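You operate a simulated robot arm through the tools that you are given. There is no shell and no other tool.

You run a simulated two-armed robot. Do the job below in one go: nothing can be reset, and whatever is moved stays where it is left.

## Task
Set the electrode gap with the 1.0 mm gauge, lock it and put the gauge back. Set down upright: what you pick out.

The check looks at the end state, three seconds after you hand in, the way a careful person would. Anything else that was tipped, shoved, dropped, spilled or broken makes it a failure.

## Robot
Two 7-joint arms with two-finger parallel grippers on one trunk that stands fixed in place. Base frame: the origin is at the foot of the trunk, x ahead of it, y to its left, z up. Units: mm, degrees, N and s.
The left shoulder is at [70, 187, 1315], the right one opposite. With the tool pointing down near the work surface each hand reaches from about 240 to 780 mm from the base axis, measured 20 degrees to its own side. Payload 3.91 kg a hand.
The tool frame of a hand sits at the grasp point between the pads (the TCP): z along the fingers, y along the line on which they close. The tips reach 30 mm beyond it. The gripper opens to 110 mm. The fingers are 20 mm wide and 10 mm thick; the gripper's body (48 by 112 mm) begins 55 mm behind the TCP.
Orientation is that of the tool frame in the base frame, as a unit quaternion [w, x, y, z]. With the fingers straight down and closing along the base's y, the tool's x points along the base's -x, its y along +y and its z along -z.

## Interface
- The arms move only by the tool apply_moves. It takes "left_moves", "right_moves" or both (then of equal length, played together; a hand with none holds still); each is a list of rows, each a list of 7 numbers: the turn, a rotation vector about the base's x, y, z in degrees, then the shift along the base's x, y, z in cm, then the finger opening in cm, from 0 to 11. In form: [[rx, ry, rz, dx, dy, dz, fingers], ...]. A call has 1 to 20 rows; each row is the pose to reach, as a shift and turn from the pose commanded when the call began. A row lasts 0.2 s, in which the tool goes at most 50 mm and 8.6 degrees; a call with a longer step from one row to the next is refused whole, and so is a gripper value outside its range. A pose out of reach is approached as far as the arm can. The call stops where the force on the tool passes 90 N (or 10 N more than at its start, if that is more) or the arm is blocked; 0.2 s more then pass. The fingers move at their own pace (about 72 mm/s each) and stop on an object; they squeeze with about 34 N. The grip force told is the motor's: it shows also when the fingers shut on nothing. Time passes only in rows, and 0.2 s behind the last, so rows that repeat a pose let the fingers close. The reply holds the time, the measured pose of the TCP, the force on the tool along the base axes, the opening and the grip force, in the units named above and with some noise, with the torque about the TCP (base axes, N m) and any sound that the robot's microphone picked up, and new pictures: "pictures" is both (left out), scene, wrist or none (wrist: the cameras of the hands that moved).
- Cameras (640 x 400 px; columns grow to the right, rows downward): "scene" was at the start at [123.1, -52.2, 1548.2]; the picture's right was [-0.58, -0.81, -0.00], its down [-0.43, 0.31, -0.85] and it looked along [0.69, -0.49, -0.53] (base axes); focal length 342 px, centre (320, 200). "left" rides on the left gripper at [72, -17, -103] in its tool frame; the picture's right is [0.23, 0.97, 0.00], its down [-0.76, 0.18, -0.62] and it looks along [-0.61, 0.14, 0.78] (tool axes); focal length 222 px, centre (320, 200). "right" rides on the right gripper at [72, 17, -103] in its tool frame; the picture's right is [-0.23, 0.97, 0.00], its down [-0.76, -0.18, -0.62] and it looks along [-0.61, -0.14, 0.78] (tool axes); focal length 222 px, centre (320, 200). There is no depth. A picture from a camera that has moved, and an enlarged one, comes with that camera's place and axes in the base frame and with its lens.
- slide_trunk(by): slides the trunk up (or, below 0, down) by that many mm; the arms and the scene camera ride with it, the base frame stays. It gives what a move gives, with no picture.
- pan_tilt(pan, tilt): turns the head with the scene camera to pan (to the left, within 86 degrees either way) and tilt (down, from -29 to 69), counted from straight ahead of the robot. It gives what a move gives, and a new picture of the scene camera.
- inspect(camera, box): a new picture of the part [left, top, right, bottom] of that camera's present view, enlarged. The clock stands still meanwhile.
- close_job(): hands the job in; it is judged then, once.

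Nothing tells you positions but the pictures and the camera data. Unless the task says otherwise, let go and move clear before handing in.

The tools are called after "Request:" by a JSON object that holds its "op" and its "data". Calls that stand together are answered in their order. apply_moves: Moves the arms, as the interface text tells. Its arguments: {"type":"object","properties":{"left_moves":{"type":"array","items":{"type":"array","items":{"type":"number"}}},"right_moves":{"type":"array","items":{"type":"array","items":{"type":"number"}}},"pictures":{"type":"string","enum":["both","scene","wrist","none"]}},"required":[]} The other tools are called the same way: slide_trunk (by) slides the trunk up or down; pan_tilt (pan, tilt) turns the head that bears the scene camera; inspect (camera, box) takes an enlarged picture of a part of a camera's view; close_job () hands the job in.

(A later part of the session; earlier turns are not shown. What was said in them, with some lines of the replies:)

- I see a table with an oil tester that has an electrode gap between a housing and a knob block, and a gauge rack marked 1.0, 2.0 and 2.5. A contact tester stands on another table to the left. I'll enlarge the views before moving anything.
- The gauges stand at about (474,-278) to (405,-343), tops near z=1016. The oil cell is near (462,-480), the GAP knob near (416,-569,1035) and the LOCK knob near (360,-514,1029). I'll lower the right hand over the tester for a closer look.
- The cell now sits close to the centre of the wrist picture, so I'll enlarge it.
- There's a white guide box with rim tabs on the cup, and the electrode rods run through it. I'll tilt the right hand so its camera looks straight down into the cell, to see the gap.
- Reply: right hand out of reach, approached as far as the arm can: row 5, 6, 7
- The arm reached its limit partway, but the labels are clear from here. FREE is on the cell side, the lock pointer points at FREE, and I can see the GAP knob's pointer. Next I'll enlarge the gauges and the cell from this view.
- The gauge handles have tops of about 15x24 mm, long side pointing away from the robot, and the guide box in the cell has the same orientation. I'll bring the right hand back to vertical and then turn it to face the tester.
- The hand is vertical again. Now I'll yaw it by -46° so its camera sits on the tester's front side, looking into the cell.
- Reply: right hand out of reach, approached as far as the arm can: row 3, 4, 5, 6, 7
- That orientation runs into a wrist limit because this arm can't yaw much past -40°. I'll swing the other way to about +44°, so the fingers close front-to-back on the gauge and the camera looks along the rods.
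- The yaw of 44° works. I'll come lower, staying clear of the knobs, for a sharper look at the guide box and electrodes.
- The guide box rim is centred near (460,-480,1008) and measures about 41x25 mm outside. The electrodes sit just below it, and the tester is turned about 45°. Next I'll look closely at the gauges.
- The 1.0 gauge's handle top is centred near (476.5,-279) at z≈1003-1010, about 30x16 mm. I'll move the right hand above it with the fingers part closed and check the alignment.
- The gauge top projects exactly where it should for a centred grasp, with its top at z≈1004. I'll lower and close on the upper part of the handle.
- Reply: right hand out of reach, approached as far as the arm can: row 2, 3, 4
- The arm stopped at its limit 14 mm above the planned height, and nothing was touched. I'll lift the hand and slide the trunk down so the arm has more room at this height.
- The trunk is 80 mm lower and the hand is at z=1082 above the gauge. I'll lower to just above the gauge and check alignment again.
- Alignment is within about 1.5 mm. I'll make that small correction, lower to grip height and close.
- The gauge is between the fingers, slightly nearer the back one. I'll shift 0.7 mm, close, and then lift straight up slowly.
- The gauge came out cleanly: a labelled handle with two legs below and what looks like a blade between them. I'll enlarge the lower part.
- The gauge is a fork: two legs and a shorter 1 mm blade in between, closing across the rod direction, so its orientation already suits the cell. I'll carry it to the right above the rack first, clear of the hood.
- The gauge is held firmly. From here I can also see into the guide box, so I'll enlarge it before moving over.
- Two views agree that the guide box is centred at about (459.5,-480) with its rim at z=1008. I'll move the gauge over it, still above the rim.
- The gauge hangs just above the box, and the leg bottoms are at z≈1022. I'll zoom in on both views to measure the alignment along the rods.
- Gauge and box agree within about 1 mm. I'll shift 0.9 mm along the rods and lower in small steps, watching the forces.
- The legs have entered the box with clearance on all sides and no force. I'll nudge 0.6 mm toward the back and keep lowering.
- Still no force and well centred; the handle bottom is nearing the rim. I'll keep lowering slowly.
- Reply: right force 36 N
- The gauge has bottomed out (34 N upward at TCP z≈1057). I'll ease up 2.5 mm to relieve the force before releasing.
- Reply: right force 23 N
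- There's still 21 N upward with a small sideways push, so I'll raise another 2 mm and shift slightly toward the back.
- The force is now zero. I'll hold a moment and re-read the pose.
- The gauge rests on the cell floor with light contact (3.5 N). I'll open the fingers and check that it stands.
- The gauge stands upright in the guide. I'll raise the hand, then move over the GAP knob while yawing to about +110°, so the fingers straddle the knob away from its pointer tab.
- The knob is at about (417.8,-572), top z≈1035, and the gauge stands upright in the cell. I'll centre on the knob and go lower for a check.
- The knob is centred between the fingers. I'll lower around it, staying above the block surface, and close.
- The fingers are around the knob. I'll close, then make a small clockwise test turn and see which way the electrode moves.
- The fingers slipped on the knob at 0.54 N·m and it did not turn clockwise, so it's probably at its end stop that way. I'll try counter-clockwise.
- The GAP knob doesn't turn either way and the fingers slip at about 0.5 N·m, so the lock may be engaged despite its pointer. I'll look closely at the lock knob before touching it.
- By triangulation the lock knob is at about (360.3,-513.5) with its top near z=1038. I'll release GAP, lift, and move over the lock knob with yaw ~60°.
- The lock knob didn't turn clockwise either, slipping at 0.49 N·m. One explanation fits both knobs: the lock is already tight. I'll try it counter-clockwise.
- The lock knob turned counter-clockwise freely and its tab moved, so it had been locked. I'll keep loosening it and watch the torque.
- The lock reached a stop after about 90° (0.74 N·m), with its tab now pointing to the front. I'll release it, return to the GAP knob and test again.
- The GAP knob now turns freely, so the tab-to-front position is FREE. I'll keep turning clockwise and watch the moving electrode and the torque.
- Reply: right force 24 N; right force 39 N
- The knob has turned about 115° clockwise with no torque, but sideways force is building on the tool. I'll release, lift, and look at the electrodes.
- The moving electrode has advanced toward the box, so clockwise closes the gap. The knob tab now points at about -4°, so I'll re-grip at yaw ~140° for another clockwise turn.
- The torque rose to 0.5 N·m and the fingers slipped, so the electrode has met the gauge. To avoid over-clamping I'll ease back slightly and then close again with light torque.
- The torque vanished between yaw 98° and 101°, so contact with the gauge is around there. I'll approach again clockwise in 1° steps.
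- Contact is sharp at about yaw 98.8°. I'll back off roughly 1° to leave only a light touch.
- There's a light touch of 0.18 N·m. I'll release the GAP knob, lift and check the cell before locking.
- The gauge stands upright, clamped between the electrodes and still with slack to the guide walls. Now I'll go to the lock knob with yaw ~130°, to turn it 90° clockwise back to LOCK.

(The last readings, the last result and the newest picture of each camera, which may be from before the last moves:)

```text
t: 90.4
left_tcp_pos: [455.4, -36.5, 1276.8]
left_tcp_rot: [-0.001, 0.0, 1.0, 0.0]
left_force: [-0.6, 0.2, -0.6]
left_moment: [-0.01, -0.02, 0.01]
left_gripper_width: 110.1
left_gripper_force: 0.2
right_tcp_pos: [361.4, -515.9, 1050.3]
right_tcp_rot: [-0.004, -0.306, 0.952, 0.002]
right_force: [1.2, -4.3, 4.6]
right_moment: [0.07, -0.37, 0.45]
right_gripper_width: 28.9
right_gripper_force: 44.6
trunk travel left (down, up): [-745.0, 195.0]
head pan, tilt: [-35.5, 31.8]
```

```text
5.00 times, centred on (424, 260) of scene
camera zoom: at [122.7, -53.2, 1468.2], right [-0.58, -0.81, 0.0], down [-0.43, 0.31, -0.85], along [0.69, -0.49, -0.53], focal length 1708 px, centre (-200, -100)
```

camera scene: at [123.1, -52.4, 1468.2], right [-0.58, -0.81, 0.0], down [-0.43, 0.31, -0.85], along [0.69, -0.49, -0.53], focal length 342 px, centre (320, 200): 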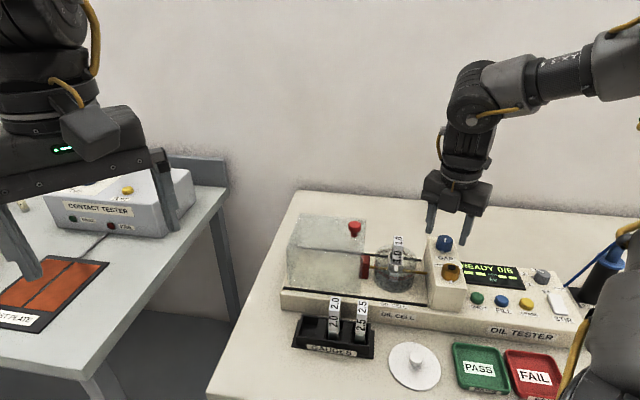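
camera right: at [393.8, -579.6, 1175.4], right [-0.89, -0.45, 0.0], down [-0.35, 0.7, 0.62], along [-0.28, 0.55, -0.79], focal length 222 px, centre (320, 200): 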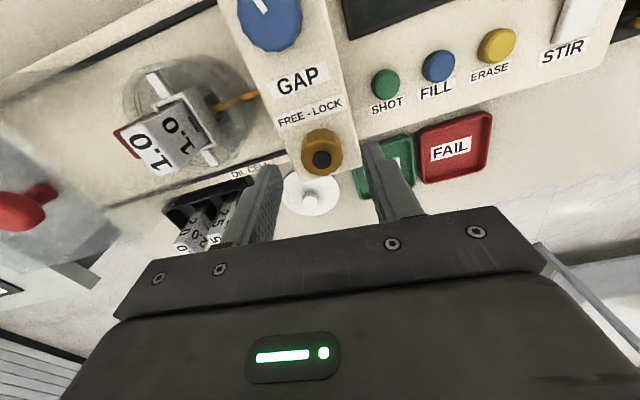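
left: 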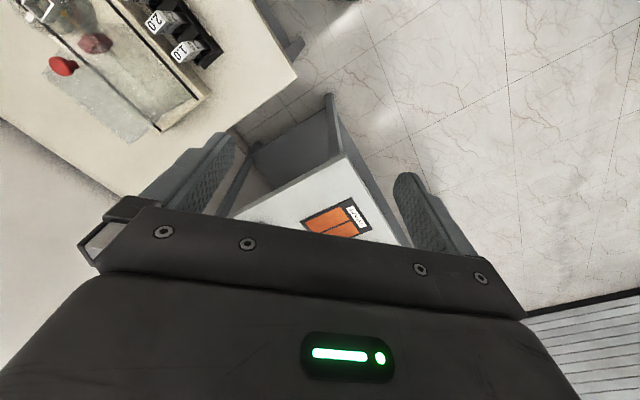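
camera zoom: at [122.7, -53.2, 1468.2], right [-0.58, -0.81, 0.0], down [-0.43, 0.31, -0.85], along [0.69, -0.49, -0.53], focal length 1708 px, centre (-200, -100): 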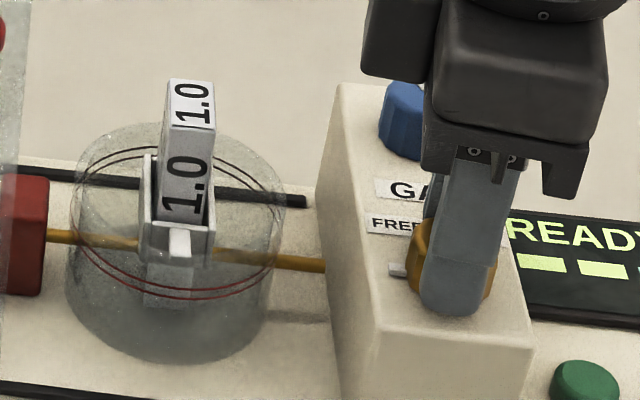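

The lock is back at its clockwise stop (0.45 N·m), where the GAP knob could not be turned. I'll release it and move above the gauge to retrieve it.

Request:
{"op": "apply_moves", "data": {"right_moves": [[0, 0, 0, 0, 0, 0, 3.4], [0, 0, 0, 0, 0, 0, 5], [0, 0, 0, 0, 0, 0, 5.5], [0, 0, 0, 0, 0, 2.5, 5.5], [0, 0, 0, 0, 0, 5.5, 5.5], [0, 0, 3, 1, 0.3, 6, 5.5], [0, 0, 6, 4, 1.3, 6, 5.5], [0, 0, 9.5, 7, 2.3, 6, 5.5], [0, 0, 9.5, 9.9, 3.5, 6, 5.5], [0, 0, 9.5, 9.9, 3.5, 4.5, 5.5], [0, 0, 9.5, 9.9, 3.5, 4.5, 5.5]], "pictures": "wrist"}}

Request:
{"op": "inspect", "data": {"camera": "right", "box": [240, 110, 400, 210]}}

Request:
{"op": "inspect", "data": {"camera": "scene", "box": [360, 220, 488, 300]}}

```text
t: 92.8
left_tcp_pos: [455.6, -35.8, 1277.5]
left_tcp_rot: [0.0, 0.0, 1.0, 0.0]
left_force: [-1.4, -0.6, -0.6]
left_moment: [0.0, 0.01, 0.03]
left_gripper_width: 109.7
left_gripper_force: 0.0
right_tcp_pos: [459.7, -480.2, 1095.5]
right_tcp_rot: [-0.004, -0.384, 0.923, 0.001]
right_force: [0.1, 0.2, 0.3]
right_moment: [-0.02, -0.02, 0.02]
right_gripper_width: 54.9
right_gripper_force: 0.0
trunk travel left (down, up): [-745.0, 195.0]
head pan, tilt: [-35.5, 31.8]
camera right: at [396.0, -518.6, 1199.9], right [-0.53, 0.85, 0.0], down [0.67, 0.42, 0.62], along [0.52, 0.33, -0.79], focal length 222 px, centre (320, 200)
```

right: 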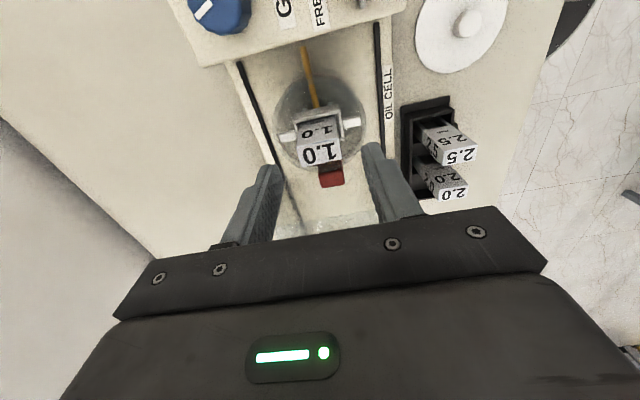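

```text
4.00 times, centred on (320, 160) of right
camera zoom: at [396.0, -518.6, 1199.9], right [-0.53, 0.85, 0.0], down [0.67, 0.42, 0.62], along [0.52, 0.33, -0.79], focal length 888 px, centre (320, 360)
```

zoom: 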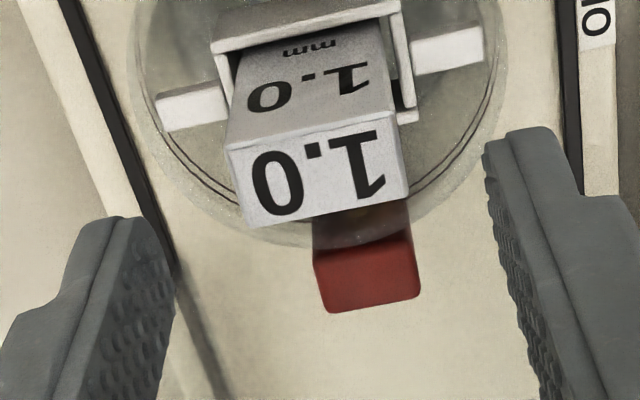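

```text
5.00 times, centred on (424, 260) of scene
camera zoom: at [122.5, -52.6, 1468.3], right [-0.58, -0.81, 0.0], down [-0.43, 0.31, -0.85], along [0.69, -0.49, -0.53], focal length 1708 px, centre (-200, -100)
```

zoom: 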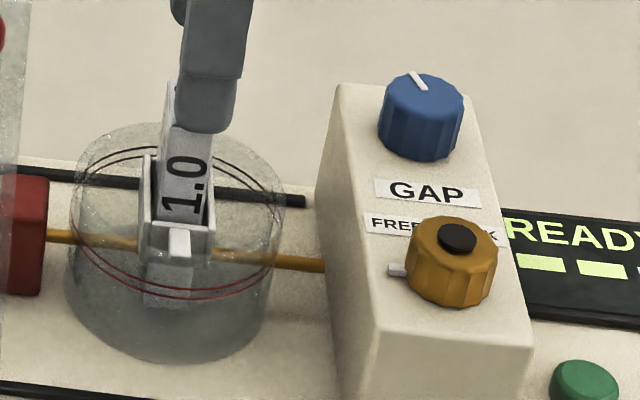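

GAP pointer and lock tab hold their positions. I'll lower around the gauge handle and check the centring before gripping.

Request:
{"op": "apply_moves", "data": {"right_moves": [[0, 0, 0, -0.05, -0.05, -1.5, 5.5], [0, 0, 0, -0.05, -0.05, -3, 5.5], [0, 0, 0, -0.05, -0.05, -3.8, 5.5], [0, 0, 0, -0.05, -0.05, -3.8, 4.2], [0, 0, 0, -0.05, -0.05, -3.8, 3.7], [0, 0, 0, -0.05, -0.05, -3.8, 3.7]], "pictures": "none"}}

Request:
{"op": "inspect", "data": {"camera": "right", "box": [240, 110, 400, 210]}}

Request:
{"op": "inspect", "data": {"camera": "scene", "box": [364, 220, 444, 270]}}

```text
t: 94.2
left_tcp_pos: [454.8, -35.5, 1276.8]
left_tcp_rot: [0.0, 0.001, 1.0, 0.0]
left_force: [0.9, 0.1, 0.2]
left_moment: [0.01, 0.01, -0.04]
left_gripper_width: 110.1
left_gripper_force: 0.1
right_tcp_pos: [459.9, -480.7, 1057.5]
right_tcp_rot: [-0.004, -0.384, 0.923, 0.002]
right_force: [0.2, -0.4, 0.0]
right_moment: [0.02, 0.02, 0.0]
right_gripper_width: 37.0
right_gripper_force: 0.1
trunk travel left (down, up): [-745.0, 195.0]
head pan, tilt: [-35.5, 31.8]
```

```text
4.00 times, centred on (320, 160) of right
camera zoom: at [396.5, -518.9, 1162.1], right [-0.53, 0.85, 0.0], down [0.67, 0.42, 0.62], along [0.52, 0.33, -0.79], focal length 888 px, centre (320, 360)
```

zoom: 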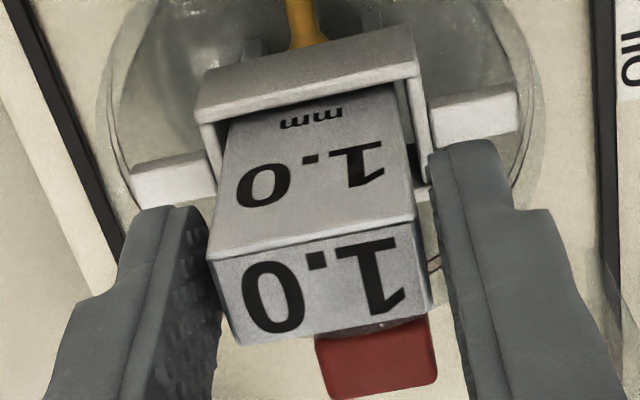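

```text
8.00 times, centred on (404, 245) of scene
camera zoom: at [123.1, -52.6, 1468.2], right [-0.58, -0.81, 0.0], down [-0.43, 0.31, -0.85], along [0.69, -0.49, -0.53], focal length 2732 px, centre (-352, -160)
```

zoom: 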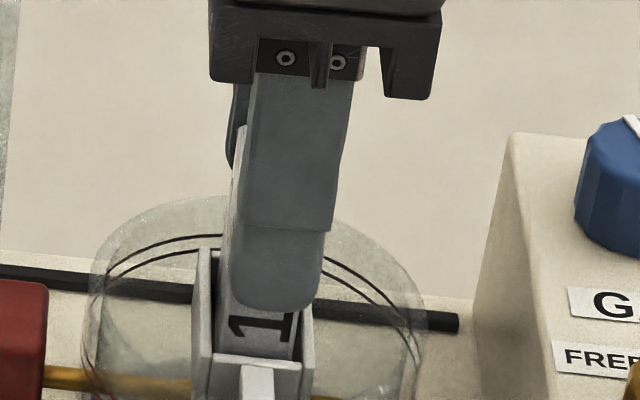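

Request:
{"op": "apply_moves", "data": {"right_moves": [[0, 0, 0, 0.09, -0.09, 0, 3.7], [0, 0, 0, 0.09, -0.09, 0, 3.3], [0, 0, 0, 0.09, -0.09, 0, 2.0], [0, 0, 0, 0.09, -0.09, 0, 2.0]], "pictures": "none"}}

Request:
{"op": "apply_moves", "data": {"right_moves": [[0, 0, 0, 0, 0, 0.1, 2], [0, 0, 0, 0, 0, 0.3, 2], [0, 0, 0, 0, 0, 0.3, 2]], "pictures": "none"}}

Request:
{"op": "inspect", "data": {"camera": "right", "box": [240, 110, 400, 210]}}

Request:
{"op": "inspect", "data": {"camera": "scene", "box": [364, 225, 444, 285]}}

```text
t: 95.2
left_tcp_pos: [455.5, -35.8, 1276.2]
left_tcp_rot: [-0.001, 0.0, 1.0, 0.0]
left_force: [0.2, 0.9, 0.1]
left_moment: [-0.02, -0.01, 0.0]
left_gripper_width: 109.7
left_gripper_force: 0.0
right_tcp_pos: [461.0, -481.6, 1057.9]
right_tcp_rot: [-0.004, -0.385, 0.923, 0.002]
right_force: [0.1, 0.2, 0.5]
right_moment: [-0.03, 0.01, 0.02]
right_gripper_width: 31.2
right_gripper_force: 34.0
trunk travel left (down, up): [-745.0, 195.0]
head pan, tilt: [-35.5, 31.8]
```

```text
t: 96.0
left_tcp_pos: [455.6, -36.3, 1276.6]
left_tcp_rot: [0.0, -0.001, 1.0, 0.0]
left_force: [0.5, -0.6, -0.1]
left_moment: [0.0, 0.02, 0.0]
left_gripper_width: 110.0
left_gripper_force: 0.2
right_tcp_pos: [460.8, -482.9, 1060.2]
right_tcp_rot: [-0.006, -0.384, 0.923, 0.001]
right_force: [0.1, 0.5, -0.5]
right_moment: [0.0, 0.01, 0.02]
right_gripper_width: 31.1
right_gripper_force: 34.5
trunk travel left (down, up): [-745.0, 195.0]
head pan, tilt: [-35.5, 31.8]
```

```text
4.00 times, centred on (320, 160) of right
camera zoom: at [397.1, -519.9, 1164.8], right [-0.53, 0.85, 0.0], down [0.67, 0.42, 0.62], along [0.52, 0.33, -0.79], focal length 888 px, centre (320, 360)
```

zoom: 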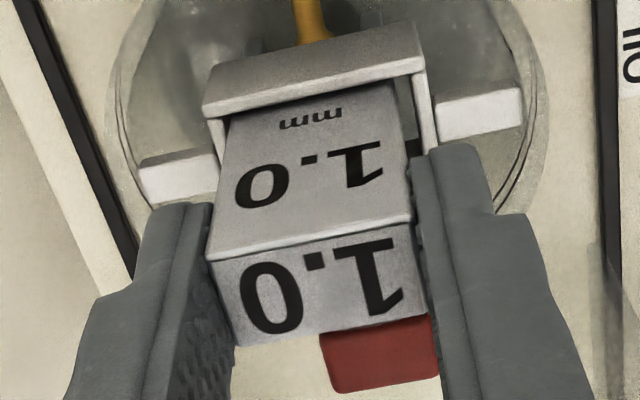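

```text
6.67 times, centred on (404, 255) of scene
camera zoom: at [123.2, -52.8, 1468.2], right [-0.58, -0.81, 0.0], down [-0.43, 0.31, -0.85], along [0.69, -0.49, -0.53], focal length 2277 px, centre (-240, -167)
```

zoom: 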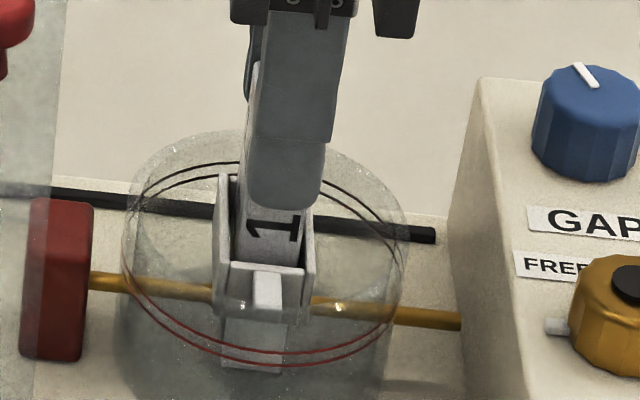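

There's no drag. I'll lift the gauge straight out slowly.

Request:
{"op": "apply_moves", "data": {"right_moves": [[0, 0, 0, 0, 0, 0.5, 2], [0, 0, 0, 0, 0, 1.0, 2], [0, 0, 0, 0, 0, 1.6, 2], [0, 0, 0, 0, 0, 2.2, 2], [0, 0, 0, 0, 0, 2.2, 2]], "pictures": "none"}}

Request:
{"op": "apply_moves", "data": {"right_moves": [[0, 0, 0, 0, 0, 0.8, 2], [0, 0, 0, 0, 0, 1.6, 2], [0, 0, 0, 0, 0, 2.4, 2], [0, 0, 0, 0, 0, 3.2, 2], [0, 0, 0, 0, 0, 4.2, 2], [0, 0, 0, 0, 0, 5.2, 2]]}}

Request:
{"op": "inspect", "data": {"camera": "right", "box": [272, 80, 368, 140]}}

Request:
{"op": "inspect", "data": {"camera": "scene", "box": [364, 200, 476, 290]}}

```text
t: 97.2
left_tcp_pos: [454.6, -35.9, 1275.7]
left_tcp_rot: [0.0, 0.0, 1.0, -0.001]
left_force: [0.3, -0.7, -0.3]
left_moment: [-0.03, 0.02, 0.03]
left_gripper_width: 110.3
left_gripper_force: 0.0
right_tcp_pos: [460.9, -482.7, 1082.6]
right_tcp_rot: [-0.006, -0.384, 0.923, 0.002]
right_force: [0.6, -1.1, -0.4]
right_moment: [0.0, -0.02, -0.01]
right_gripper_width: 31.1
right_gripper_force: 34.4
trunk travel left (down, up): [-745.0, 195.0]
head pan, tilt: [-35.5, 31.8]
```

```text
t: 98.6
left_tcp_pos: [454.6, -35.2, 1276.5]
left_tcp_rot: [0.0, 0.0, 1.0, 0.0]
left_force: [0.0, 0.5, -0.7]
left_moment: [0.0, 0.02, -0.03]
left_gripper_width: 109.9
left_gripper_force: 0.1
right_tcp_pos: [460.2, -481.4, 1134.9]
right_tcp_rot: [-0.004, -0.384, 0.923, 0.001]
right_force: [-0.7, 0.0, -1.2]
right_moment: [0.02, 0.01, -0.01]
right_gripper_width: 30.9
right_gripper_force: 33.9
trunk travel left (down, up): [-745.0, 195.0]
head pan, tilt: [-35.5, 31.8]
camera scene: at [122.9, -52.4, 1468.2], right [-0.58, -0.81, 0.0], down [-0.43, 0.31, -0.85], along [0.69, -0.49, -0.53], focal length 342 px, centre (320, 200)
camera right: at [396.5, -519.5, 1239.6], right [-0.53, 0.85, 0.0], down [0.67, 0.42, 0.62], along [0.52, 0.33, -0.79], focal length 222 px, centre (320, 200)
```

scene: 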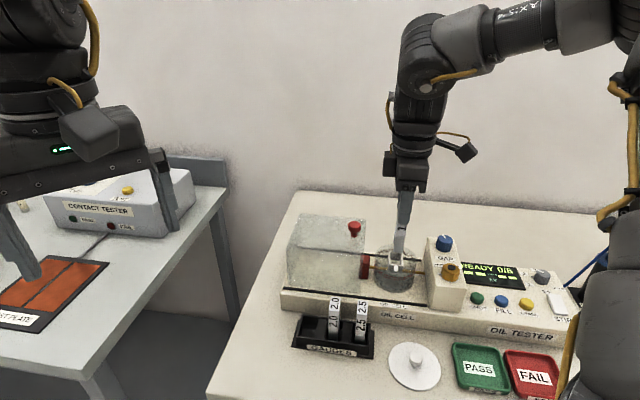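
right: 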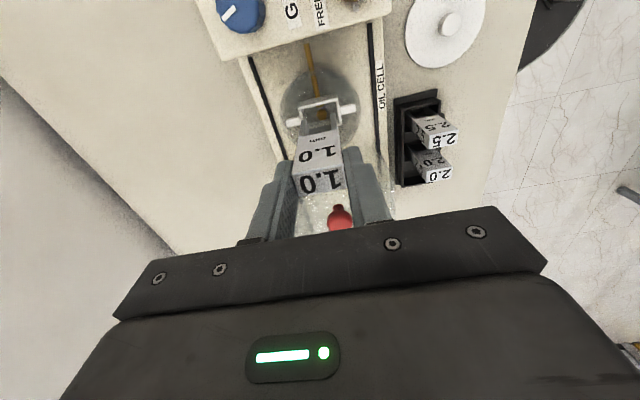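

```text
6.67 times, centred on (320, 110) of right
camera zoom: at [396.5, -519.5, 1239.6], right [-0.53, 0.85, 0.0], down [0.67, 0.42, 0.62], along [0.52, 0.33, -0.79], focal length 1481 px, centre (320, 800)
```

zoom: 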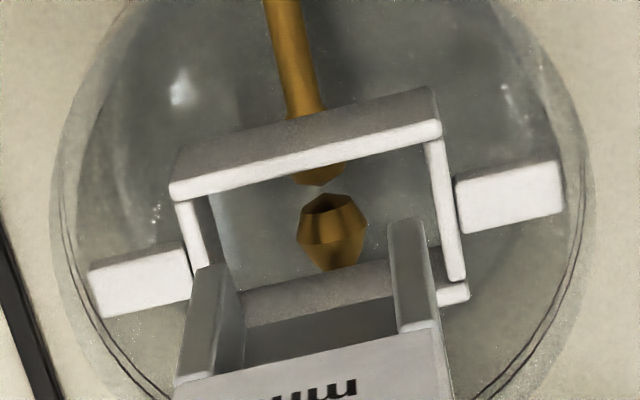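

```text
4.44 times, centred on (420, 245) of scene
camera zoom: at [122.9, -52.4, 1468.2], right [-0.58, -0.81, 0.0], down [-0.43, 0.31, -0.85], along [0.69, -0.49, -0.53], focal length 1518 px, centre (-124, 0)
```

zoom: 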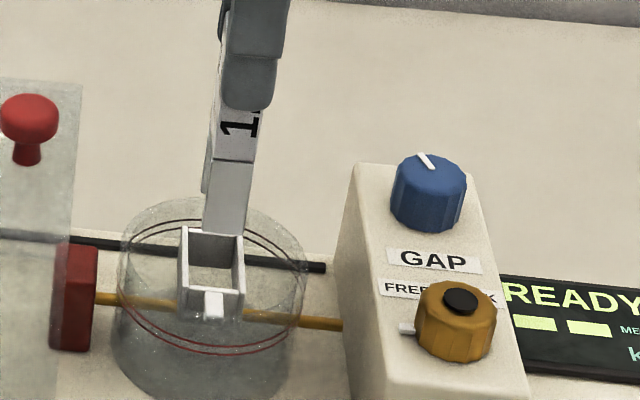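

The gauge is out and both electrode tips are visible, close together. I'll zoom in on the gap.

Request:
{"op": "inspect", "data": {"camera": "right", "box": [308, 100, 332, 124]}}

Request:
{"op": "inspect", "data": {"camera": "right", "box": [296, 95, 344, 125]}}

```text
16.00 times, centred on (320, 112) of right
camera zoom: at [396.5, -519.5, 1239.6], right [-0.53, 0.85, 0.0], down [0.67, 0.42, 0.62], along [0.52, 0.33, -0.79], focal length 3554 px, centre (320, 1608)
```

zoom: 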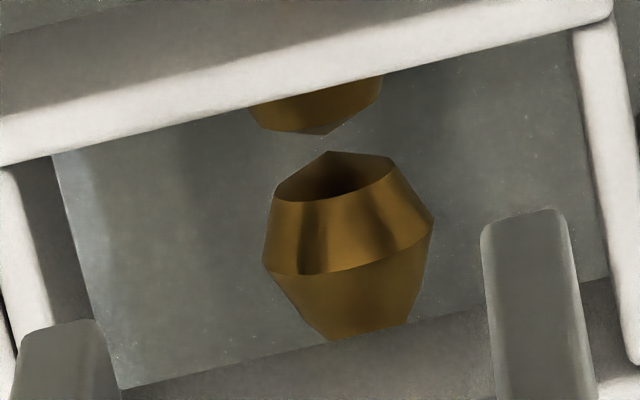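

```text
13.33 times, centred on (320, 110) of right
camera zoom: at [396.5, -519.5, 1239.6], right [-0.53, 0.85, 0.0], down [0.67, 0.42, 0.62], along [0.52, 0.33, -0.79], focal length 2962 px, centre (320, 1400)
```

zoom: 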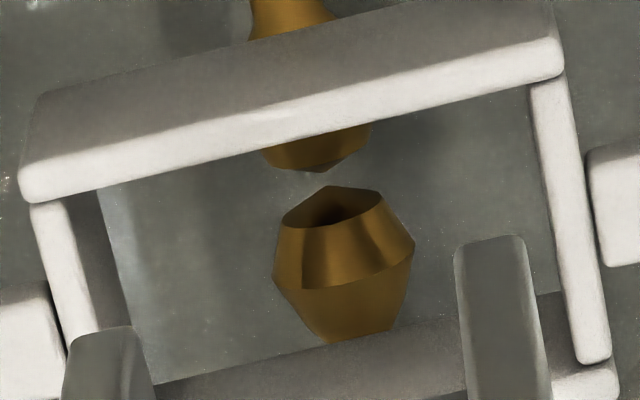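

The gap looks wider than I expected, so I want a better measurement. I'll rotate in place to yaw 135°, still holding the gauge, so the camera looks straight across the rods and shows the gap undistorted.

Request:
{"op": "apply_moves", "data": {"right_moves": [[0, 0, 0, 0, 0, 1, 2], [0, 0, 8, 0, 0, 1.5, 2], [0, 0, 16, 0, 0, 1.5, 2], [0, 0, 24, 0, 0, 1.5, 2], [0, 0, 32, 0, 0, 1.5, 2], [0, 0, 40, 0, 0, 1.5, 2], [0, 0, 48, 0, 0, 1.5, 2], [0, 0, 56, 0, 0, 1.5, 2], [0, 0, 64, 0, 0, 1.5, 2], [0, 0, 72, 0, 0, 1.5, 2], [0, 0, 80, 0, 0, 1.5, 2], [0, 0, 88, 0, 0, 1.5, 2], [0, 0, 90, 0, 0, 1.5, 2], [0, 0, 90, 0, 0, 1.5, 2]], "pictures": "wrist"}}

Request:
{"op": "inspect", "data": {"camera": "right", "box": [296, 95, 344, 125]}}

Request:
{"op": "inspect", "data": {"camera": "right", "box": [264, 80, 376, 150]}}

```text
t: 101.6
left_tcp_pos: [453.9, -36.8, 1277.1]
left_tcp_rot: [-0.001, -0.001, 1.0, 0.001]
left_force: [-0.2, 0.0, 0.5]
left_moment: [0.01, 0.01, -0.01]
left_gripper_width: 110.1
left_gripper_force: 0.1
right_tcp_pos: [460.8, -482.1, 1149.2]
right_tcp_rot: [0.003, 0.924, -0.381, 0.002]
right_force: [-0.1, -0.5, -1.0]
right_moment: [-0.01, 0.01, -0.01]
right_gripper_width: 31.1
right_gripper_force: 34.1
trunk travel left (down, up): [-745.0, 195.0]
head pan, tilt: [-35.5, 31.8]
camera right: at [498.8, -542.6, 1253.8], right [-0.85, -0.53, 0.0], down [-0.42, 0.67, 0.62], along [-0.33, 0.52, -0.79], focal length 222 px, centre (320, 200)
```

right: 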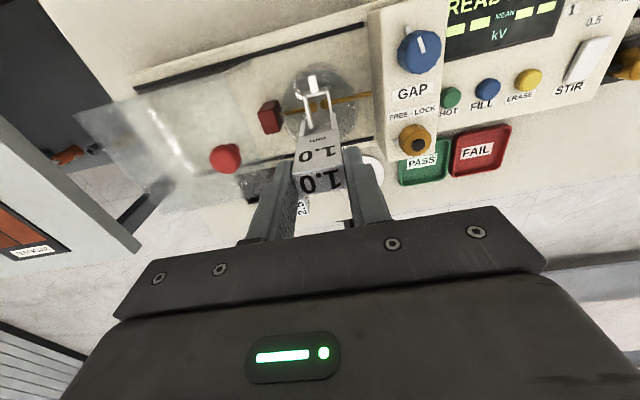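

```text
13.33 times, centred on (320, 110) of right
camera zoom: at [498.8, -542.6, 1253.8], right [-0.85, -0.53, 0.0], down [-0.42, 0.67, 0.62], along [-0.33, 0.52, -0.79], focal length 2962 px, centre (320, 1400)
```

zoom: 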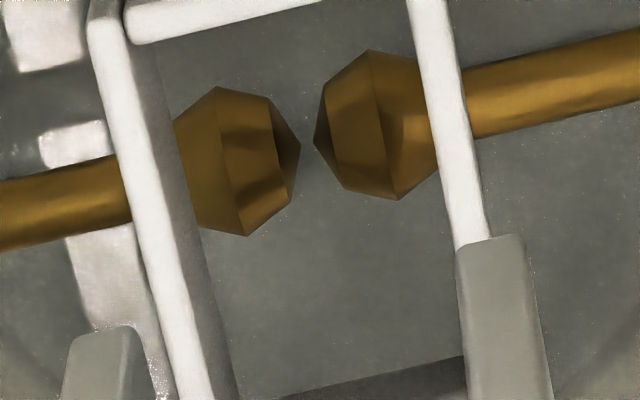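

```text
5.71 times, centred on (320, 115) of right
camera zoom: at [498.8, -542.6, 1253.8], right [-0.85, -0.53, 0.0], down [-0.42, 0.67, 0.62], along [-0.33, 0.52, -0.79], focal length 1269 px, centre (320, 686)
```

zoom: 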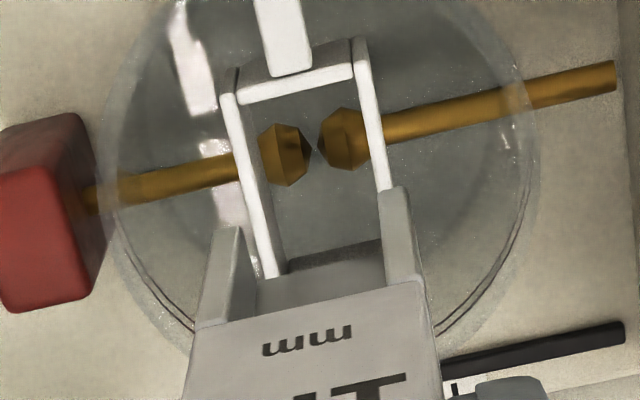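

Request:
{"op": "inspect", "data": {"camera": "right", "box": [314, 101, 326, 110]}}

```text
16.00 times, centred on (320, 106) of right
camera zoom: at [498.8, -542.6, 1253.8], right [-0.85, -0.53, 0.0], down [-0.42, 0.67, 0.62], along [-0.33, 0.52, -0.79], focal length 3554 px, centre (320, 1712)
```

zoom: 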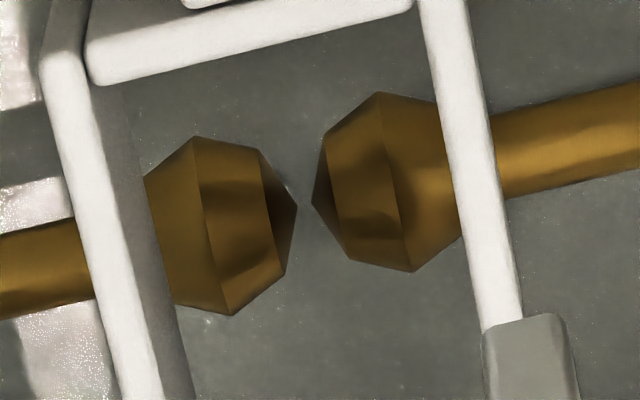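

The gap measures about 15 px at 13.75 px/mm, so roughly 1.05-1.1 mm, and it is locked. Now I'll rotate back and carry the gauge toward the rack by the same safe route.

Request:
{"op": "apply_moves", "data": {"right_moves": [[0, 0, -8, 0, 0, 0, 2], [0, 0, -16, 0, 0, 0, 2], [0, 0, -24, 0, 0, 0, 2], [0, 0, -32, 0, 0, 0, 2], [0, 0, -40, 0, 0, 0, 2], [0, 0, -48, 0, 0, 0, 2], [0, 0, -56, 0, 0, 0, 2], [0, 0, -64, 0, 0, 0, 2], [0, 0, -72, 0, 0, 0, 2], [0, 0, -80, 0, 0, 0, 2], [0, 0, -88, 0, 0, 0, 2], [0, 0, -90, 0, 0, 0, 2], [0, 0, -90, -2, 2, 0, 2], [0, 0, -90, -4.5, 4.5, 0, 2], [0, 0, -90, -7, 7, 0, 2], [0, 0, -90, -9.1, 9.2, 0, 2], [0, 0, -90, -9.1, 9.2, 0, 2]], "pictures": "wrist"}}

```text
t: 105.2
left_tcp_pos: [455.7, -36.1, 1275.5]
left_tcp_rot: [0.0, -0.001, 1.0, 0.001]
left_force: [0.4, 0.4, -1.3]
left_moment: [-0.02, 0.02, 0.03]
left_gripper_width: 110.0
left_gripper_force: 0.1
right_tcp_pos: [369.7, -390.1, 1149.8]
right_tcp_rot: [-0.005, -0.384, 0.923, 0.001]
right_force: [0.1, -0.1, -0.9]
right_moment: [0.0, 0.04, 0.02]
right_gripper_width: 31.1
right_gripper_force: 33.9
trunk travel left (down, up): [-745.0, 195.0]
head pan, tilt: [-35.5, 31.8]
camera right: at [306.0, -428.3, 1253.9], right [-0.53, 0.85, 0.0], down [0.67, 0.42, 0.62], along [0.52, 0.33, -0.79], focal length 222 px, centre (320, 200)
```

right: 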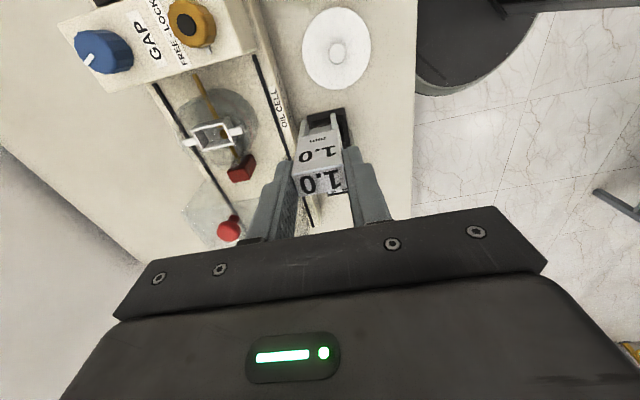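

Request:
{"op": "apply_moves", "data": {"right_moves": [[0, 0, 0, 2, 2, 0, 2], [0, 0, 0, 4.5, 4.6, 0, 2], [0, 0, 0, 7, 7.1, 0, 2], [0, 0, 0, 9.4, 9.6, 0, 2], [0, 0, 0, 10.76, 10.95, 0, 2], [0, 0, 0, 10.76, 10.95, -1.5, 2], [0, 0, 0, 10.76, 10.95, -2.6, 2], [0, 0, 0, 10.76, 10.95, -2.6, 2]], "pictures": "wrist"}}

Request:
{"op": "inspect", "data": {"camera": "right", "box": [272, 80, 368, 140]}}

Request:
{"op": "inspect", "data": {"camera": "scene", "box": [280, 240, 392, 360]}}

```text
t: 107.0
left_tcp_pos: [455.9, -34.7, 1276.4]
left_tcp_rot: [-0.001, 0.0, 1.0, 0.0]
left_force: [0.5, -0.7, -0.2]
left_moment: [0.06, 0.02, 0.01]
left_gripper_width: 109.8
left_gripper_force: 0.0
right_tcp_pos: [477.0, -279.9, 1123.1]
right_tcp_rot: [-0.005, -0.384, 0.923, 0.001]
right_force: [0.5, -0.5, -0.3]
right_moment: [0.0, -0.01, -0.02]
right_gripper_width: 30.9
right_gripper_force: 34.1
trunk travel left (down, up): [-745.0, 195.0]
head pan, tilt: [-35.5, 31.8]
camera right: at [413.9, -317.4, 1227.6], right [-0.53, 0.85, 0.0], down [0.67, 0.42, 0.62], along [0.52, 0.33, -0.79], focal length 222 px, centre (320, 200)
```

right: 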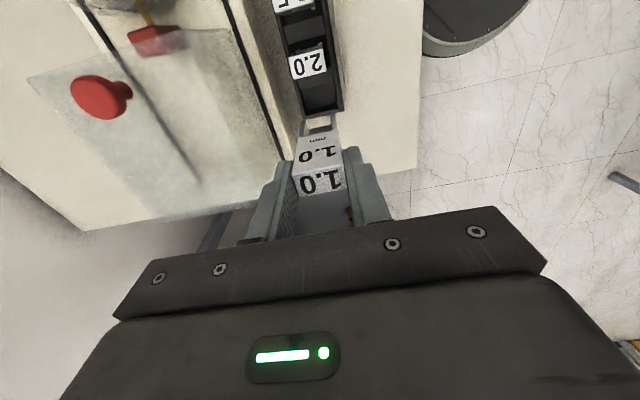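

```text
6.67 times, centred on (320, 110) of right
camera zoom: at [413.9, -317.4, 1227.6], right [-0.53, 0.85, 0.0], down [0.67, 0.42, 0.62], along [0.52, 0.33, -0.79], focal length 1481 px, centre (320, 800)
```

zoom: 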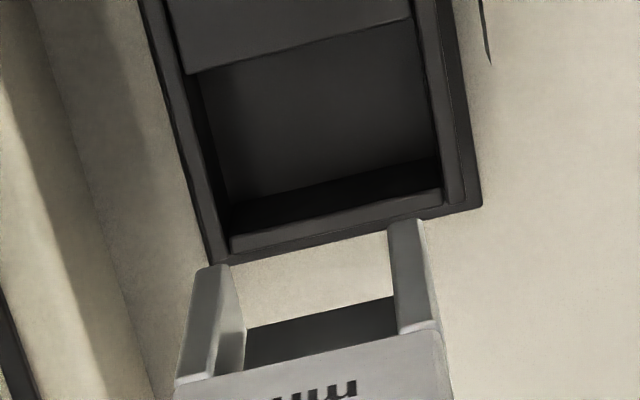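

```text
3.33 times, centred on (336, 300) of scene
camera zoom: at [123.2, -52.2, 1468.2], right [-0.58, -0.81, 0.0], down [-0.43, 0.31, -0.85], along [0.69, -0.49, -0.53], focal length 1138 px, centre (267, -133)
```

zoom: 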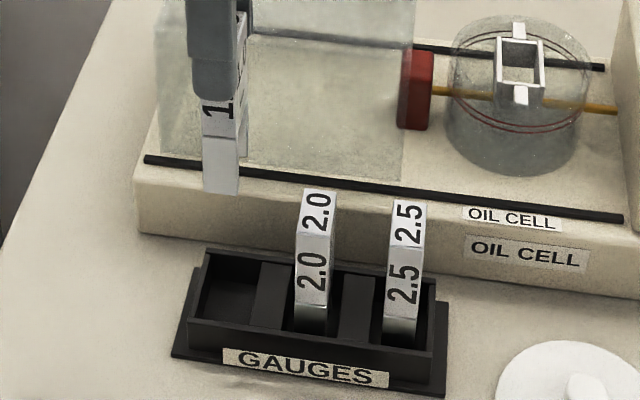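

The slot is roomy, about 40x26 mm. I'll lower partway and check the alignment.

Request:
{"op": "apply_moves", "data": {"right_moves": [[0, 0, 0, 0, 0, -2, 2], [0, 0, 0, 0, 0, -4, 2], [0, 0, 0, 0, 0, -6, 2], [0, 0, 0, 0, 0, -7, 2], [0, 0, 0, 0, 0, -7, 2]], "pictures": "none"}}

Request:
{"op": "inspect", "data": {"camera": "right", "box": [272, 95, 368, 155]}}

Request:
{"op": "inspect", "data": {"camera": "scene", "box": [290, 280, 386, 370]}}

```text
t: 108.2
left_tcp_pos: [456.1, -34.0, 1276.4]
left_tcp_rot: [0.0, -0.001, 1.0, 0.0]
left_force: [0.4, -0.3, -0.1]
left_moment: [0.0, 0.03, 0.01]
left_gripper_width: 110.0
left_gripper_force: 0.0
right_tcp_pos: [477.0, -279.8, 1052.8]
right_tcp_rot: [-0.003, -0.385, 0.923, 0.001]
right_force: [0.1, -0.1, -1.1]
right_moment: [0.02, 0.02, 0.01]
right_gripper_width: 31.3
right_gripper_force: 34.2
trunk travel left (down, up): [-745.0, 195.0]
head pan, tilt: [-35.5, 31.8]
```

```text
6.67 times, centred on (320, 125) of right
camera zoom: at [413.3, -318.0, 1157.9], right [-0.53, 0.85, 0.0], down [0.67, 0.42, 0.62], along [0.52, 0.33, -0.79], focal length 1481 px, centre (320, 700)
```

zoom: 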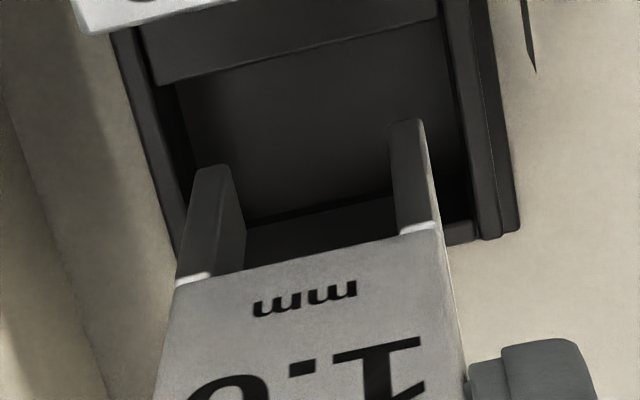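

```text
4.44 times, centred on (338, 325) of scene
camera zoom: at [122.9, -52.5, 1468.2], right [-0.58, -0.81, 0.0], down [-0.43, 0.31, -0.85], along [0.69, -0.49, -0.53], focal length 1518 px, centre (240, -356)
```

zoom: 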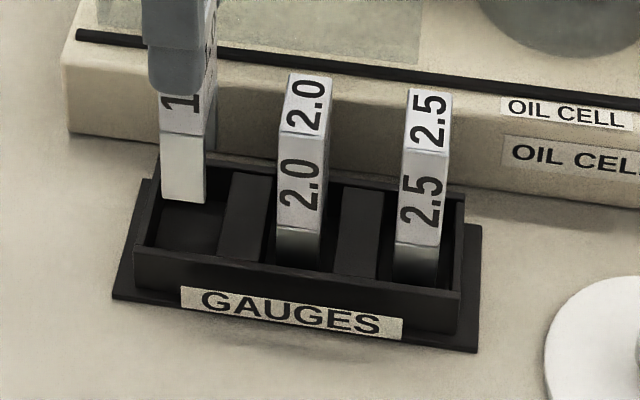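

Request:
{"op": "apply_moves", "data": {"right_moves": [[0, 0, 0, 0, 0, -1, 2], [0, 0, 0, 0, 0, -2, 2], [0, 0, 0, 0, 0, -3, 2], [0, 0, 0, 0, 0, -3.6, 2], [0, 0, 0, 0, 0, -3.6, 2]], "pictures": "none"}}

Request:
{"op": "inspect", "data": {"camera": "scene", "box": [290, 280, 386, 370]}}

Request:
{"op": "inspect", "data": {"camera": "right", "box": [272, 105, 368, 165]}}

```text
t: 109.4
left_tcp_pos: [455.7, -35.4, 1276.0]
left_tcp_rot: [0.0, 0.0, 1.0, -0.001]
left_force: [0.1, 0.2, -0.5]
left_moment: [0.02, -0.01, -0.01]
left_gripper_width: 109.9
left_gripper_force: 0.1
right_tcp_pos: [477.3, -280.7, 1017.1]
right_tcp_rot: [-0.004, -0.384, 0.923, 0.002]
right_force: [0.3, 0.3, -0.7]
right_moment: [0.02, 0.0, 0.0]
right_gripper_width: 30.9
right_gripper_force: 33.9
trunk travel left (down, up): [-745.0, 195.0]
head pan, tilt: [-35.5, 31.8]
```

```text
4.44 times, centred on (338, 325) of scene
camera zoom: at [123.0, -52.5, 1468.2], right [-0.58, -0.81, 0.0], down [-0.43, 0.31, -0.85], along [0.69, -0.49, -0.53], focal length 1518 px, centre (240, -356)
```

zoom: 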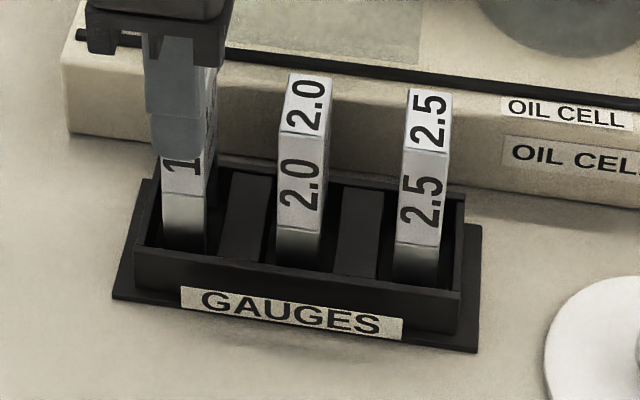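

```text
6.67 times, centred on (320, 135) of right
camera zoom: at [413.5, -317.9, 1121.7], right [-0.53, 0.85, 0.0], down [0.67, 0.42, 0.62], along [0.52, 0.33, -0.79], focal length 1481 px, centre (320, 633)
```

zoom: 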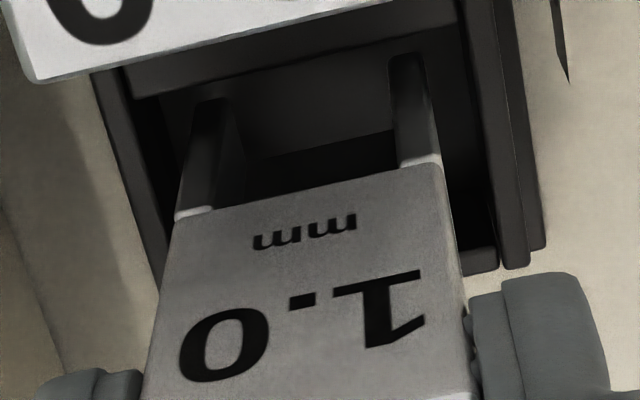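

Request:
{"op": "apply_moves", "data": {"right_moves": [[0, 0, 0, 0, 0, -0.3, 2], [0, 0, 0, 0, 0, -0.6, 2], [0, 0, 0, 0, 0, -0.8, 2], [0, 0, 0, 0, 0, -0.8, 2]], "pictures": "none"}}

Request:
{"op": "apply_moves", "data": {"right_moves": [[0, 0, 0, 0, 0, -0.1, 2], [0, 0, 0, 0, 0, -0.1, 2]], "pictures": "none"}}

```text
t: 110.4
left_tcp_pos: [457.0, -36.2, 1276.7]
left_tcp_rot: [0.0, 0.0, 1.0, 0.001]
left_force: [1.1, 0.6, 0.0]
left_moment: [0.02, -0.01, 0.04]
left_gripper_width: 110.0
left_gripper_force: 0.0
right_tcp_pos: [476.3, -281.1, 1009.6]
right_tcp_rot: [-0.005, -0.385, 0.923, 0.002]
right_force: [0.8, 0.1, -0.8]
right_moment: [0.01, 0.01, 0.0]
right_gripper_width: 31.1
right_gripper_force: 33.6
trunk travel left (down, up): [-745.0, 195.0]
head pan, tilt: [-35.5, 31.8]
```

```text
t: 111.0
left_tcp_pos: [455.8, -34.9, 1275.6]
left_tcp_rot: [0.001, 0.0, 1.0, 0.0]
left_force: [0.6, -0.1, 0.9]
left_moment: [-0.01, 0.03, -0.05]
left_gripper_width: 110.0
left_gripper_force: 0.0
right_tcp_pos: [476.8, -281.2, 1009.0]
right_tcp_rot: [-0.004, -0.384, 0.923, 0.002]
right_force: [0.9, 0.7, -1.3]
right_moment: [0.01, 0.01, -0.01]
right_gripper_width: 31.4
right_gripper_force: 34.0
trunk travel left (down, up): [-745.0, 195.0]
head pan, tilt: [-35.5, 31.8]
```

Request:
{"op": "apply_moves", "data": {"right_moves": [[0, 0, 0, 0, 0, -0.1, 2], [0, 0, 0, 0, 0, -0.1, 2]], "pictures": "none"}}

Request:
{"op": "apply_moves", "data": {"right_moves": [[0, 0, 0, 0, 0, -0.1, 2], [0, 0, 0, 0, 0, -0.1, 2]], "pictures": "none"}}

```text
t: 111.6
left_tcp_pos: [455.6, -35.5, 1275.9]
left_tcp_rot: [0.0, 0.0, 1.0, 0.0]
left_force: [-0.8, -0.2, 0.8]
left_moment: [-0.01, 0.02, 0.01]
left_gripper_width: 109.9
left_gripper_force: 0.0
right_tcp_pos: [477.2, -280.4, 1007.8]
right_tcp_rot: [-0.005, -0.384, 0.923, 0.002]
right_force: [0.1, -0.1, -1.1]
right_moment: [0.06, -0.01, 0.04]
right_gripper_width: 31.1
right_gripper_force: 33.6
trunk travel left (down, up): [-745.0, 195.0]
head pan, tilt: [-35.5, 31.8]
```

```text
t: 112.2
left_tcp_pos: [456.1, -35.1, 1276.3]
left_tcp_rot: [0.0, 0.0, 1.0, 0.0]
left_force: [-1.0, 0.1, 1.2]
left_moment: [-0.02, 0.0, -0.01]
left_gripper_width: 110.1
left_gripper_force: 0.0
right_tcp_pos: [477.9, -280.9, 1007.2]
right_tcp_rot: [-0.005, -0.384, 0.923, 0.001]
right_force: [-0.6, -0.9, 1.5]
right_moment: [0.0, 0.05, -0.03]
right_gripper_width: 31.0
right_gripper_force: 34.2
trunk travel left (down, up): [-745.0, 195.0]
head pan, tilt: [-35.5, 31.8]
```

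Contact is just beginning. I'll go half a millimetre more to confirm seating, then release.

Request:
{"op": "apply_moves", "data": {"right_moves": [[0, 0, 0, 0, 0, -0.06, 2], [0, 0, 0, 0, 0, -0.06, 2]], "pictures": "none"}}

Request:
{"op": "apply_moves", "data": {"right_moves": [[0, 0, 0, 0, 0, 0, 3.3], [0, 0, 0, 0, 0, 0, 4.0], [0, 0, 0, 0, 0, 0, 5.0], [0, 0, 0, 0, 0, 0, 5.5], [0, 0, 0, 0, 0, 0, 5.5]], "pictures": "none"}}

Request:
{"op": "inspect", "data": {"camera": "right", "box": [240, 110, 400, 210]}}

Request:
{"op": "inspect", "data": {"camera": "scene", "box": [290, 280, 386, 370]}}

```text
t: 112.8
left_tcp_pos: [455.0, -35.0, 1275.8]
left_tcp_rot: [0.0, 0.0, 1.0, 0.0]
left_force: [-0.3, -0.7, -0.1]
left_moment: [-0.02, -0.01, -0.02]
left_gripper_width: 109.7
left_gripper_force: 0.2
right_tcp_pos: [477.2, -280.7, 1006.6]
right_tcp_rot: [-0.004, -0.384, 0.923, 0.002]
right_force: [1.3, -0.8, 6.7]
right_moment: [-0.19, -0.19, -0.02]
right_gripper_width: 31.0
right_gripper_force: 34.4
trunk travel left (down, up): [-745.0, 195.0]
head pan, tilt: [-35.5, 31.8]
```

```text
t: 114.0
left_tcp_pos: [455.9, -36.3, 1276.3]
left_tcp_rot: [0.0, 0.0, 1.0, 0.0]
left_force: [-0.4, 0.5, 0.4]
left_moment: [0.0, 0.0, -0.03]
left_gripper_width: 109.9
left_gripper_force: 0.0
right_tcp_pos: [477.0, -281.3, 1006.9]
right_tcp_rot: [-0.005, -0.384, 0.923, 0.002]
right_force: [0.1, 0.2, -0.4]
right_moment: [0.01, 0.0, -0.02]
right_gripper_width: 54.8
right_gripper_force: 0.1
trunk travel left (down, up): [-745.0, 195.0]
head pan, tilt: [-35.5, 31.8]
```

```text
4.00 times, centred on (320, 160) of right
camera zoom: at [413.4, -318.3, 1110.3], right [-0.53, 0.85, 0.0], down [0.67, 0.42, 0.62], along [0.52, 0.33, -0.79], focal length 888 px, centre (320, 360)
```

zoom: 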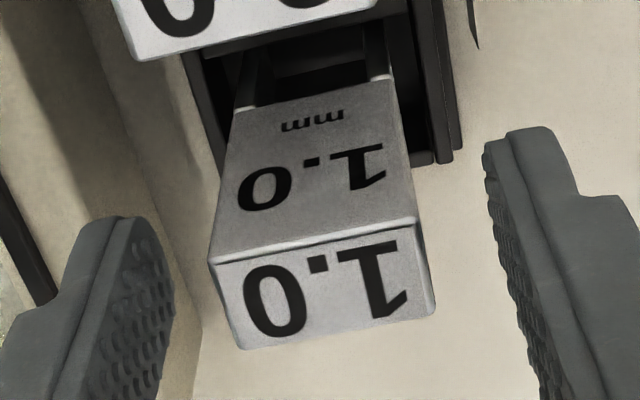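

```text
4.44 times, centred on (338, 325) of scene
camera zoom: at [123.0, -52.5, 1468.2], right [-0.58, -0.81, 0.0], down [-0.43, 0.31, -0.85], along [0.69, -0.49, -0.53], focal length 1518 px, centre (240, -356)
```

zoom: 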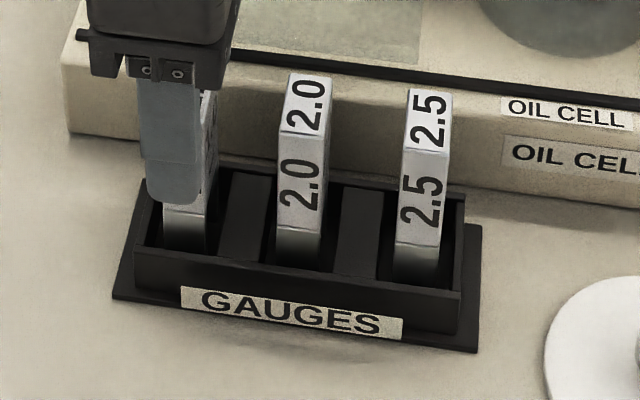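

The gauge stands in its slot. I'll lift straight up and clear, then check the whole scene.

Request:
{"op": "apply_moves", "data": {"right_moves": [[0, 0, 0, 0, 0, 1.5, 5.5], [0, 0, 0, 0, 0, 4, 5.5], [0, 0, 0, 0, 0, 8, 5.5], [0, 0, 0, 0, 0, 12, 5.5], [0, 0, 0, -4, -2, 13, 5.5], [0, 0, 0, -8, -4, 14, 5.5], [0, 0, 0, -12, -6, 15, 5.5], [0, 0, 0, -14, -8, 16, 5.5], [0, 0, 0, -14, -10, 18, 5.5], [0, 0, 0, -14, -10, 18, 5.5]]}}

Request:
{"op": "inspect", "data": {"camera": "scene", "box": [270, 220, 500, 370]}}

Request:
{"op": "inspect", "data": {"camera": "scene", "box": [290, 280, 386, 370]}}

Request:
{"op": "inspect", "data": {"camera": "scene", "box": [372, 225, 472, 295]}}

```text
t: 116.2
left_tcp_pos: [455.9, -34.0, 1276.3]
left_tcp_rot: [0.0, 0.0, 1.0, 0.0]
left_force: [1.0, -0.7, -0.4]
left_moment: [0.01, -0.05, 0.0]
left_gripper_width: 110.0
left_gripper_force: 0.1
right_tcp_pos: [338.2, -379.8, 1186.1]
right_tcp_rot: [-0.006, -0.384, 0.923, 0.001]
right_force: [0.2, 0.4, -0.5]
right_moment: [0.02, -0.02, 0.0]
right_gripper_width: 55.3
right_gripper_force: 0.1
trunk travel left (down, up): [-745.0, 195.0]
head pan, tilt: [-35.5, 31.8]
camera scene: at [123.6, -52.1, 1468.2], right [-0.58, -0.81, 0.0], down [-0.43, 0.31, -0.85], along [0.69, -0.49, -0.53], focal length 342 px, centre (320, 200)
camera right: at [274.7, -418.1, 1290.5], right [-0.53, 0.85, 0.0], down [0.67, 0.42, 0.62], along [0.52, 0.33, -0.79], focal length 222 px, centre (320, 200)
```

scene: 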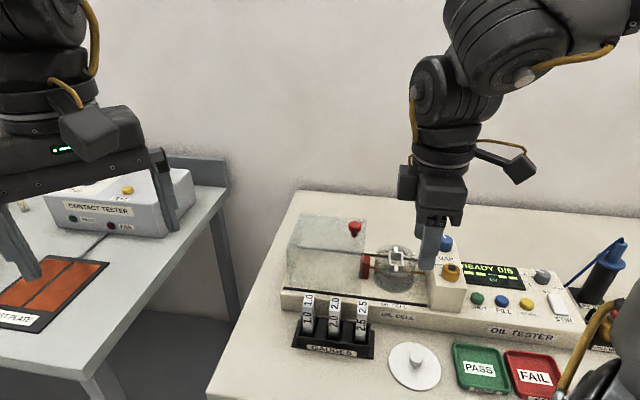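
right: 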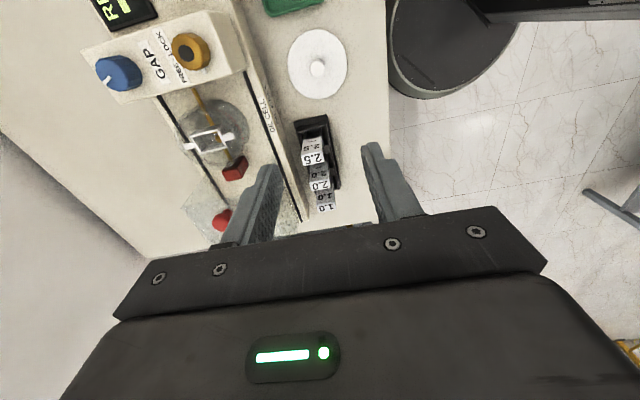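

```text
2.67 times, centred on (385, 295) of scene
camera zoom: at [123.6, -52.1, 1468.2], right [-0.58, -0.81, 0.0], down [-0.43, 0.31, -0.85], along [0.69, -0.49, -0.53], focal length 911 px, centre (147, -53)
```

zoom: 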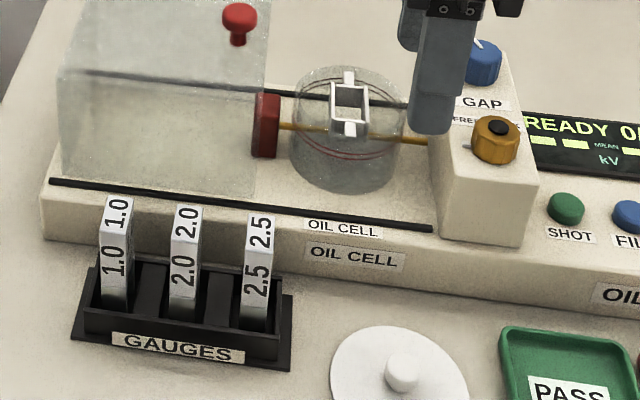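

```text
4.44 times, centred on (338, 325) of scene
camera zoom: at [123.6, -52.1, 1468.2], right [-0.58, -0.81, 0.0], down [-0.43, 0.31, -0.85], along [0.69, -0.49, -0.53], focal length 1518 px, centre (240, -356)
```

zoom: 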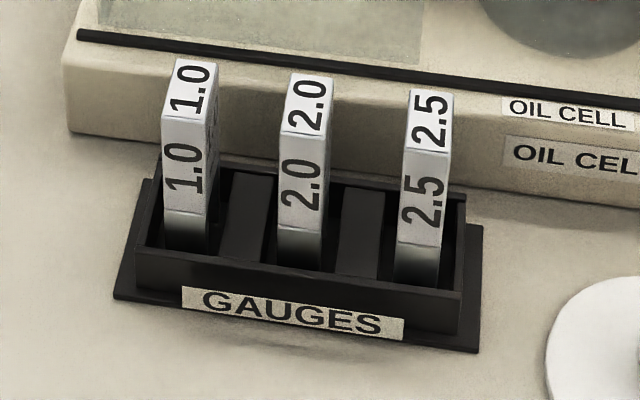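

```text
5.71 times, centred on (422, 260) of scene
camera zoom: at [123.6, -52.1, 1468.2], right [-0.58, -0.81, 0.0], down [-0.43, 0.31, -0.85], along [0.69, -0.49, -0.53], focal length 1951 px, centre (-263, -143)
```

zoom: 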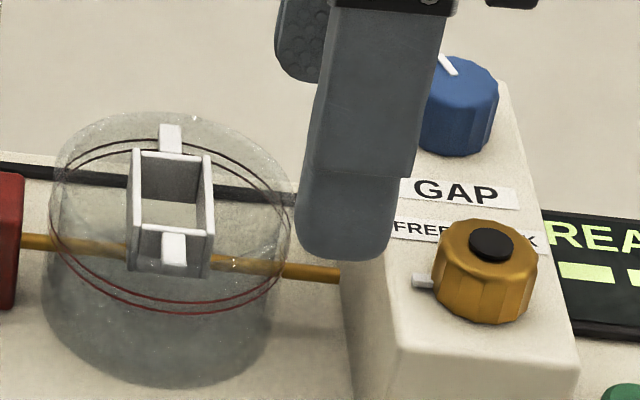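

The end state looks right:
- **Gap:** it measured about 1.05-1.1 mm between the electrode tips, and the lock is turned to its stop.
- **Gauge:** the 1.0 gauge stands upright in its own slot.
- **Surroundings:** the cell, guide box, other gauges and hood look undisturbed, and both hands are clear.

I'm handing in.

Request:
{"op": "close_job", "data": {}}

```text
The job is handed in.
```

I set the electrode gap with the 1.0 mm gauge, locked it, and put the gauge back upright in its rack slot. The job is handed in, and I haven't seen the check's result.

- **Gap:** I closed the GAP knob onto the gauge until it touched lightly. With the gauge out, the tips measured about 1.05–1.1 mm apart in an enlarged camera view. That is a reading from pixels, so allow about a tenth of a millimetre.
- **Lock:** the lock was engaged at the start, so I freed it to set the gap and then turned it clockwise back to its stop. Its pointer sits on the FREE side of the label. But in that position the GAP knob would not turn either way at the start, and it only moved once I turned the pointer to the front. I did not test the GAP knob again after locking.
- **Surroundings:** in the last pictures the cell, guide box, other gauges and hood looked undisturbed, and both hands were clear. I left the trunk 80 mm lower than it started.
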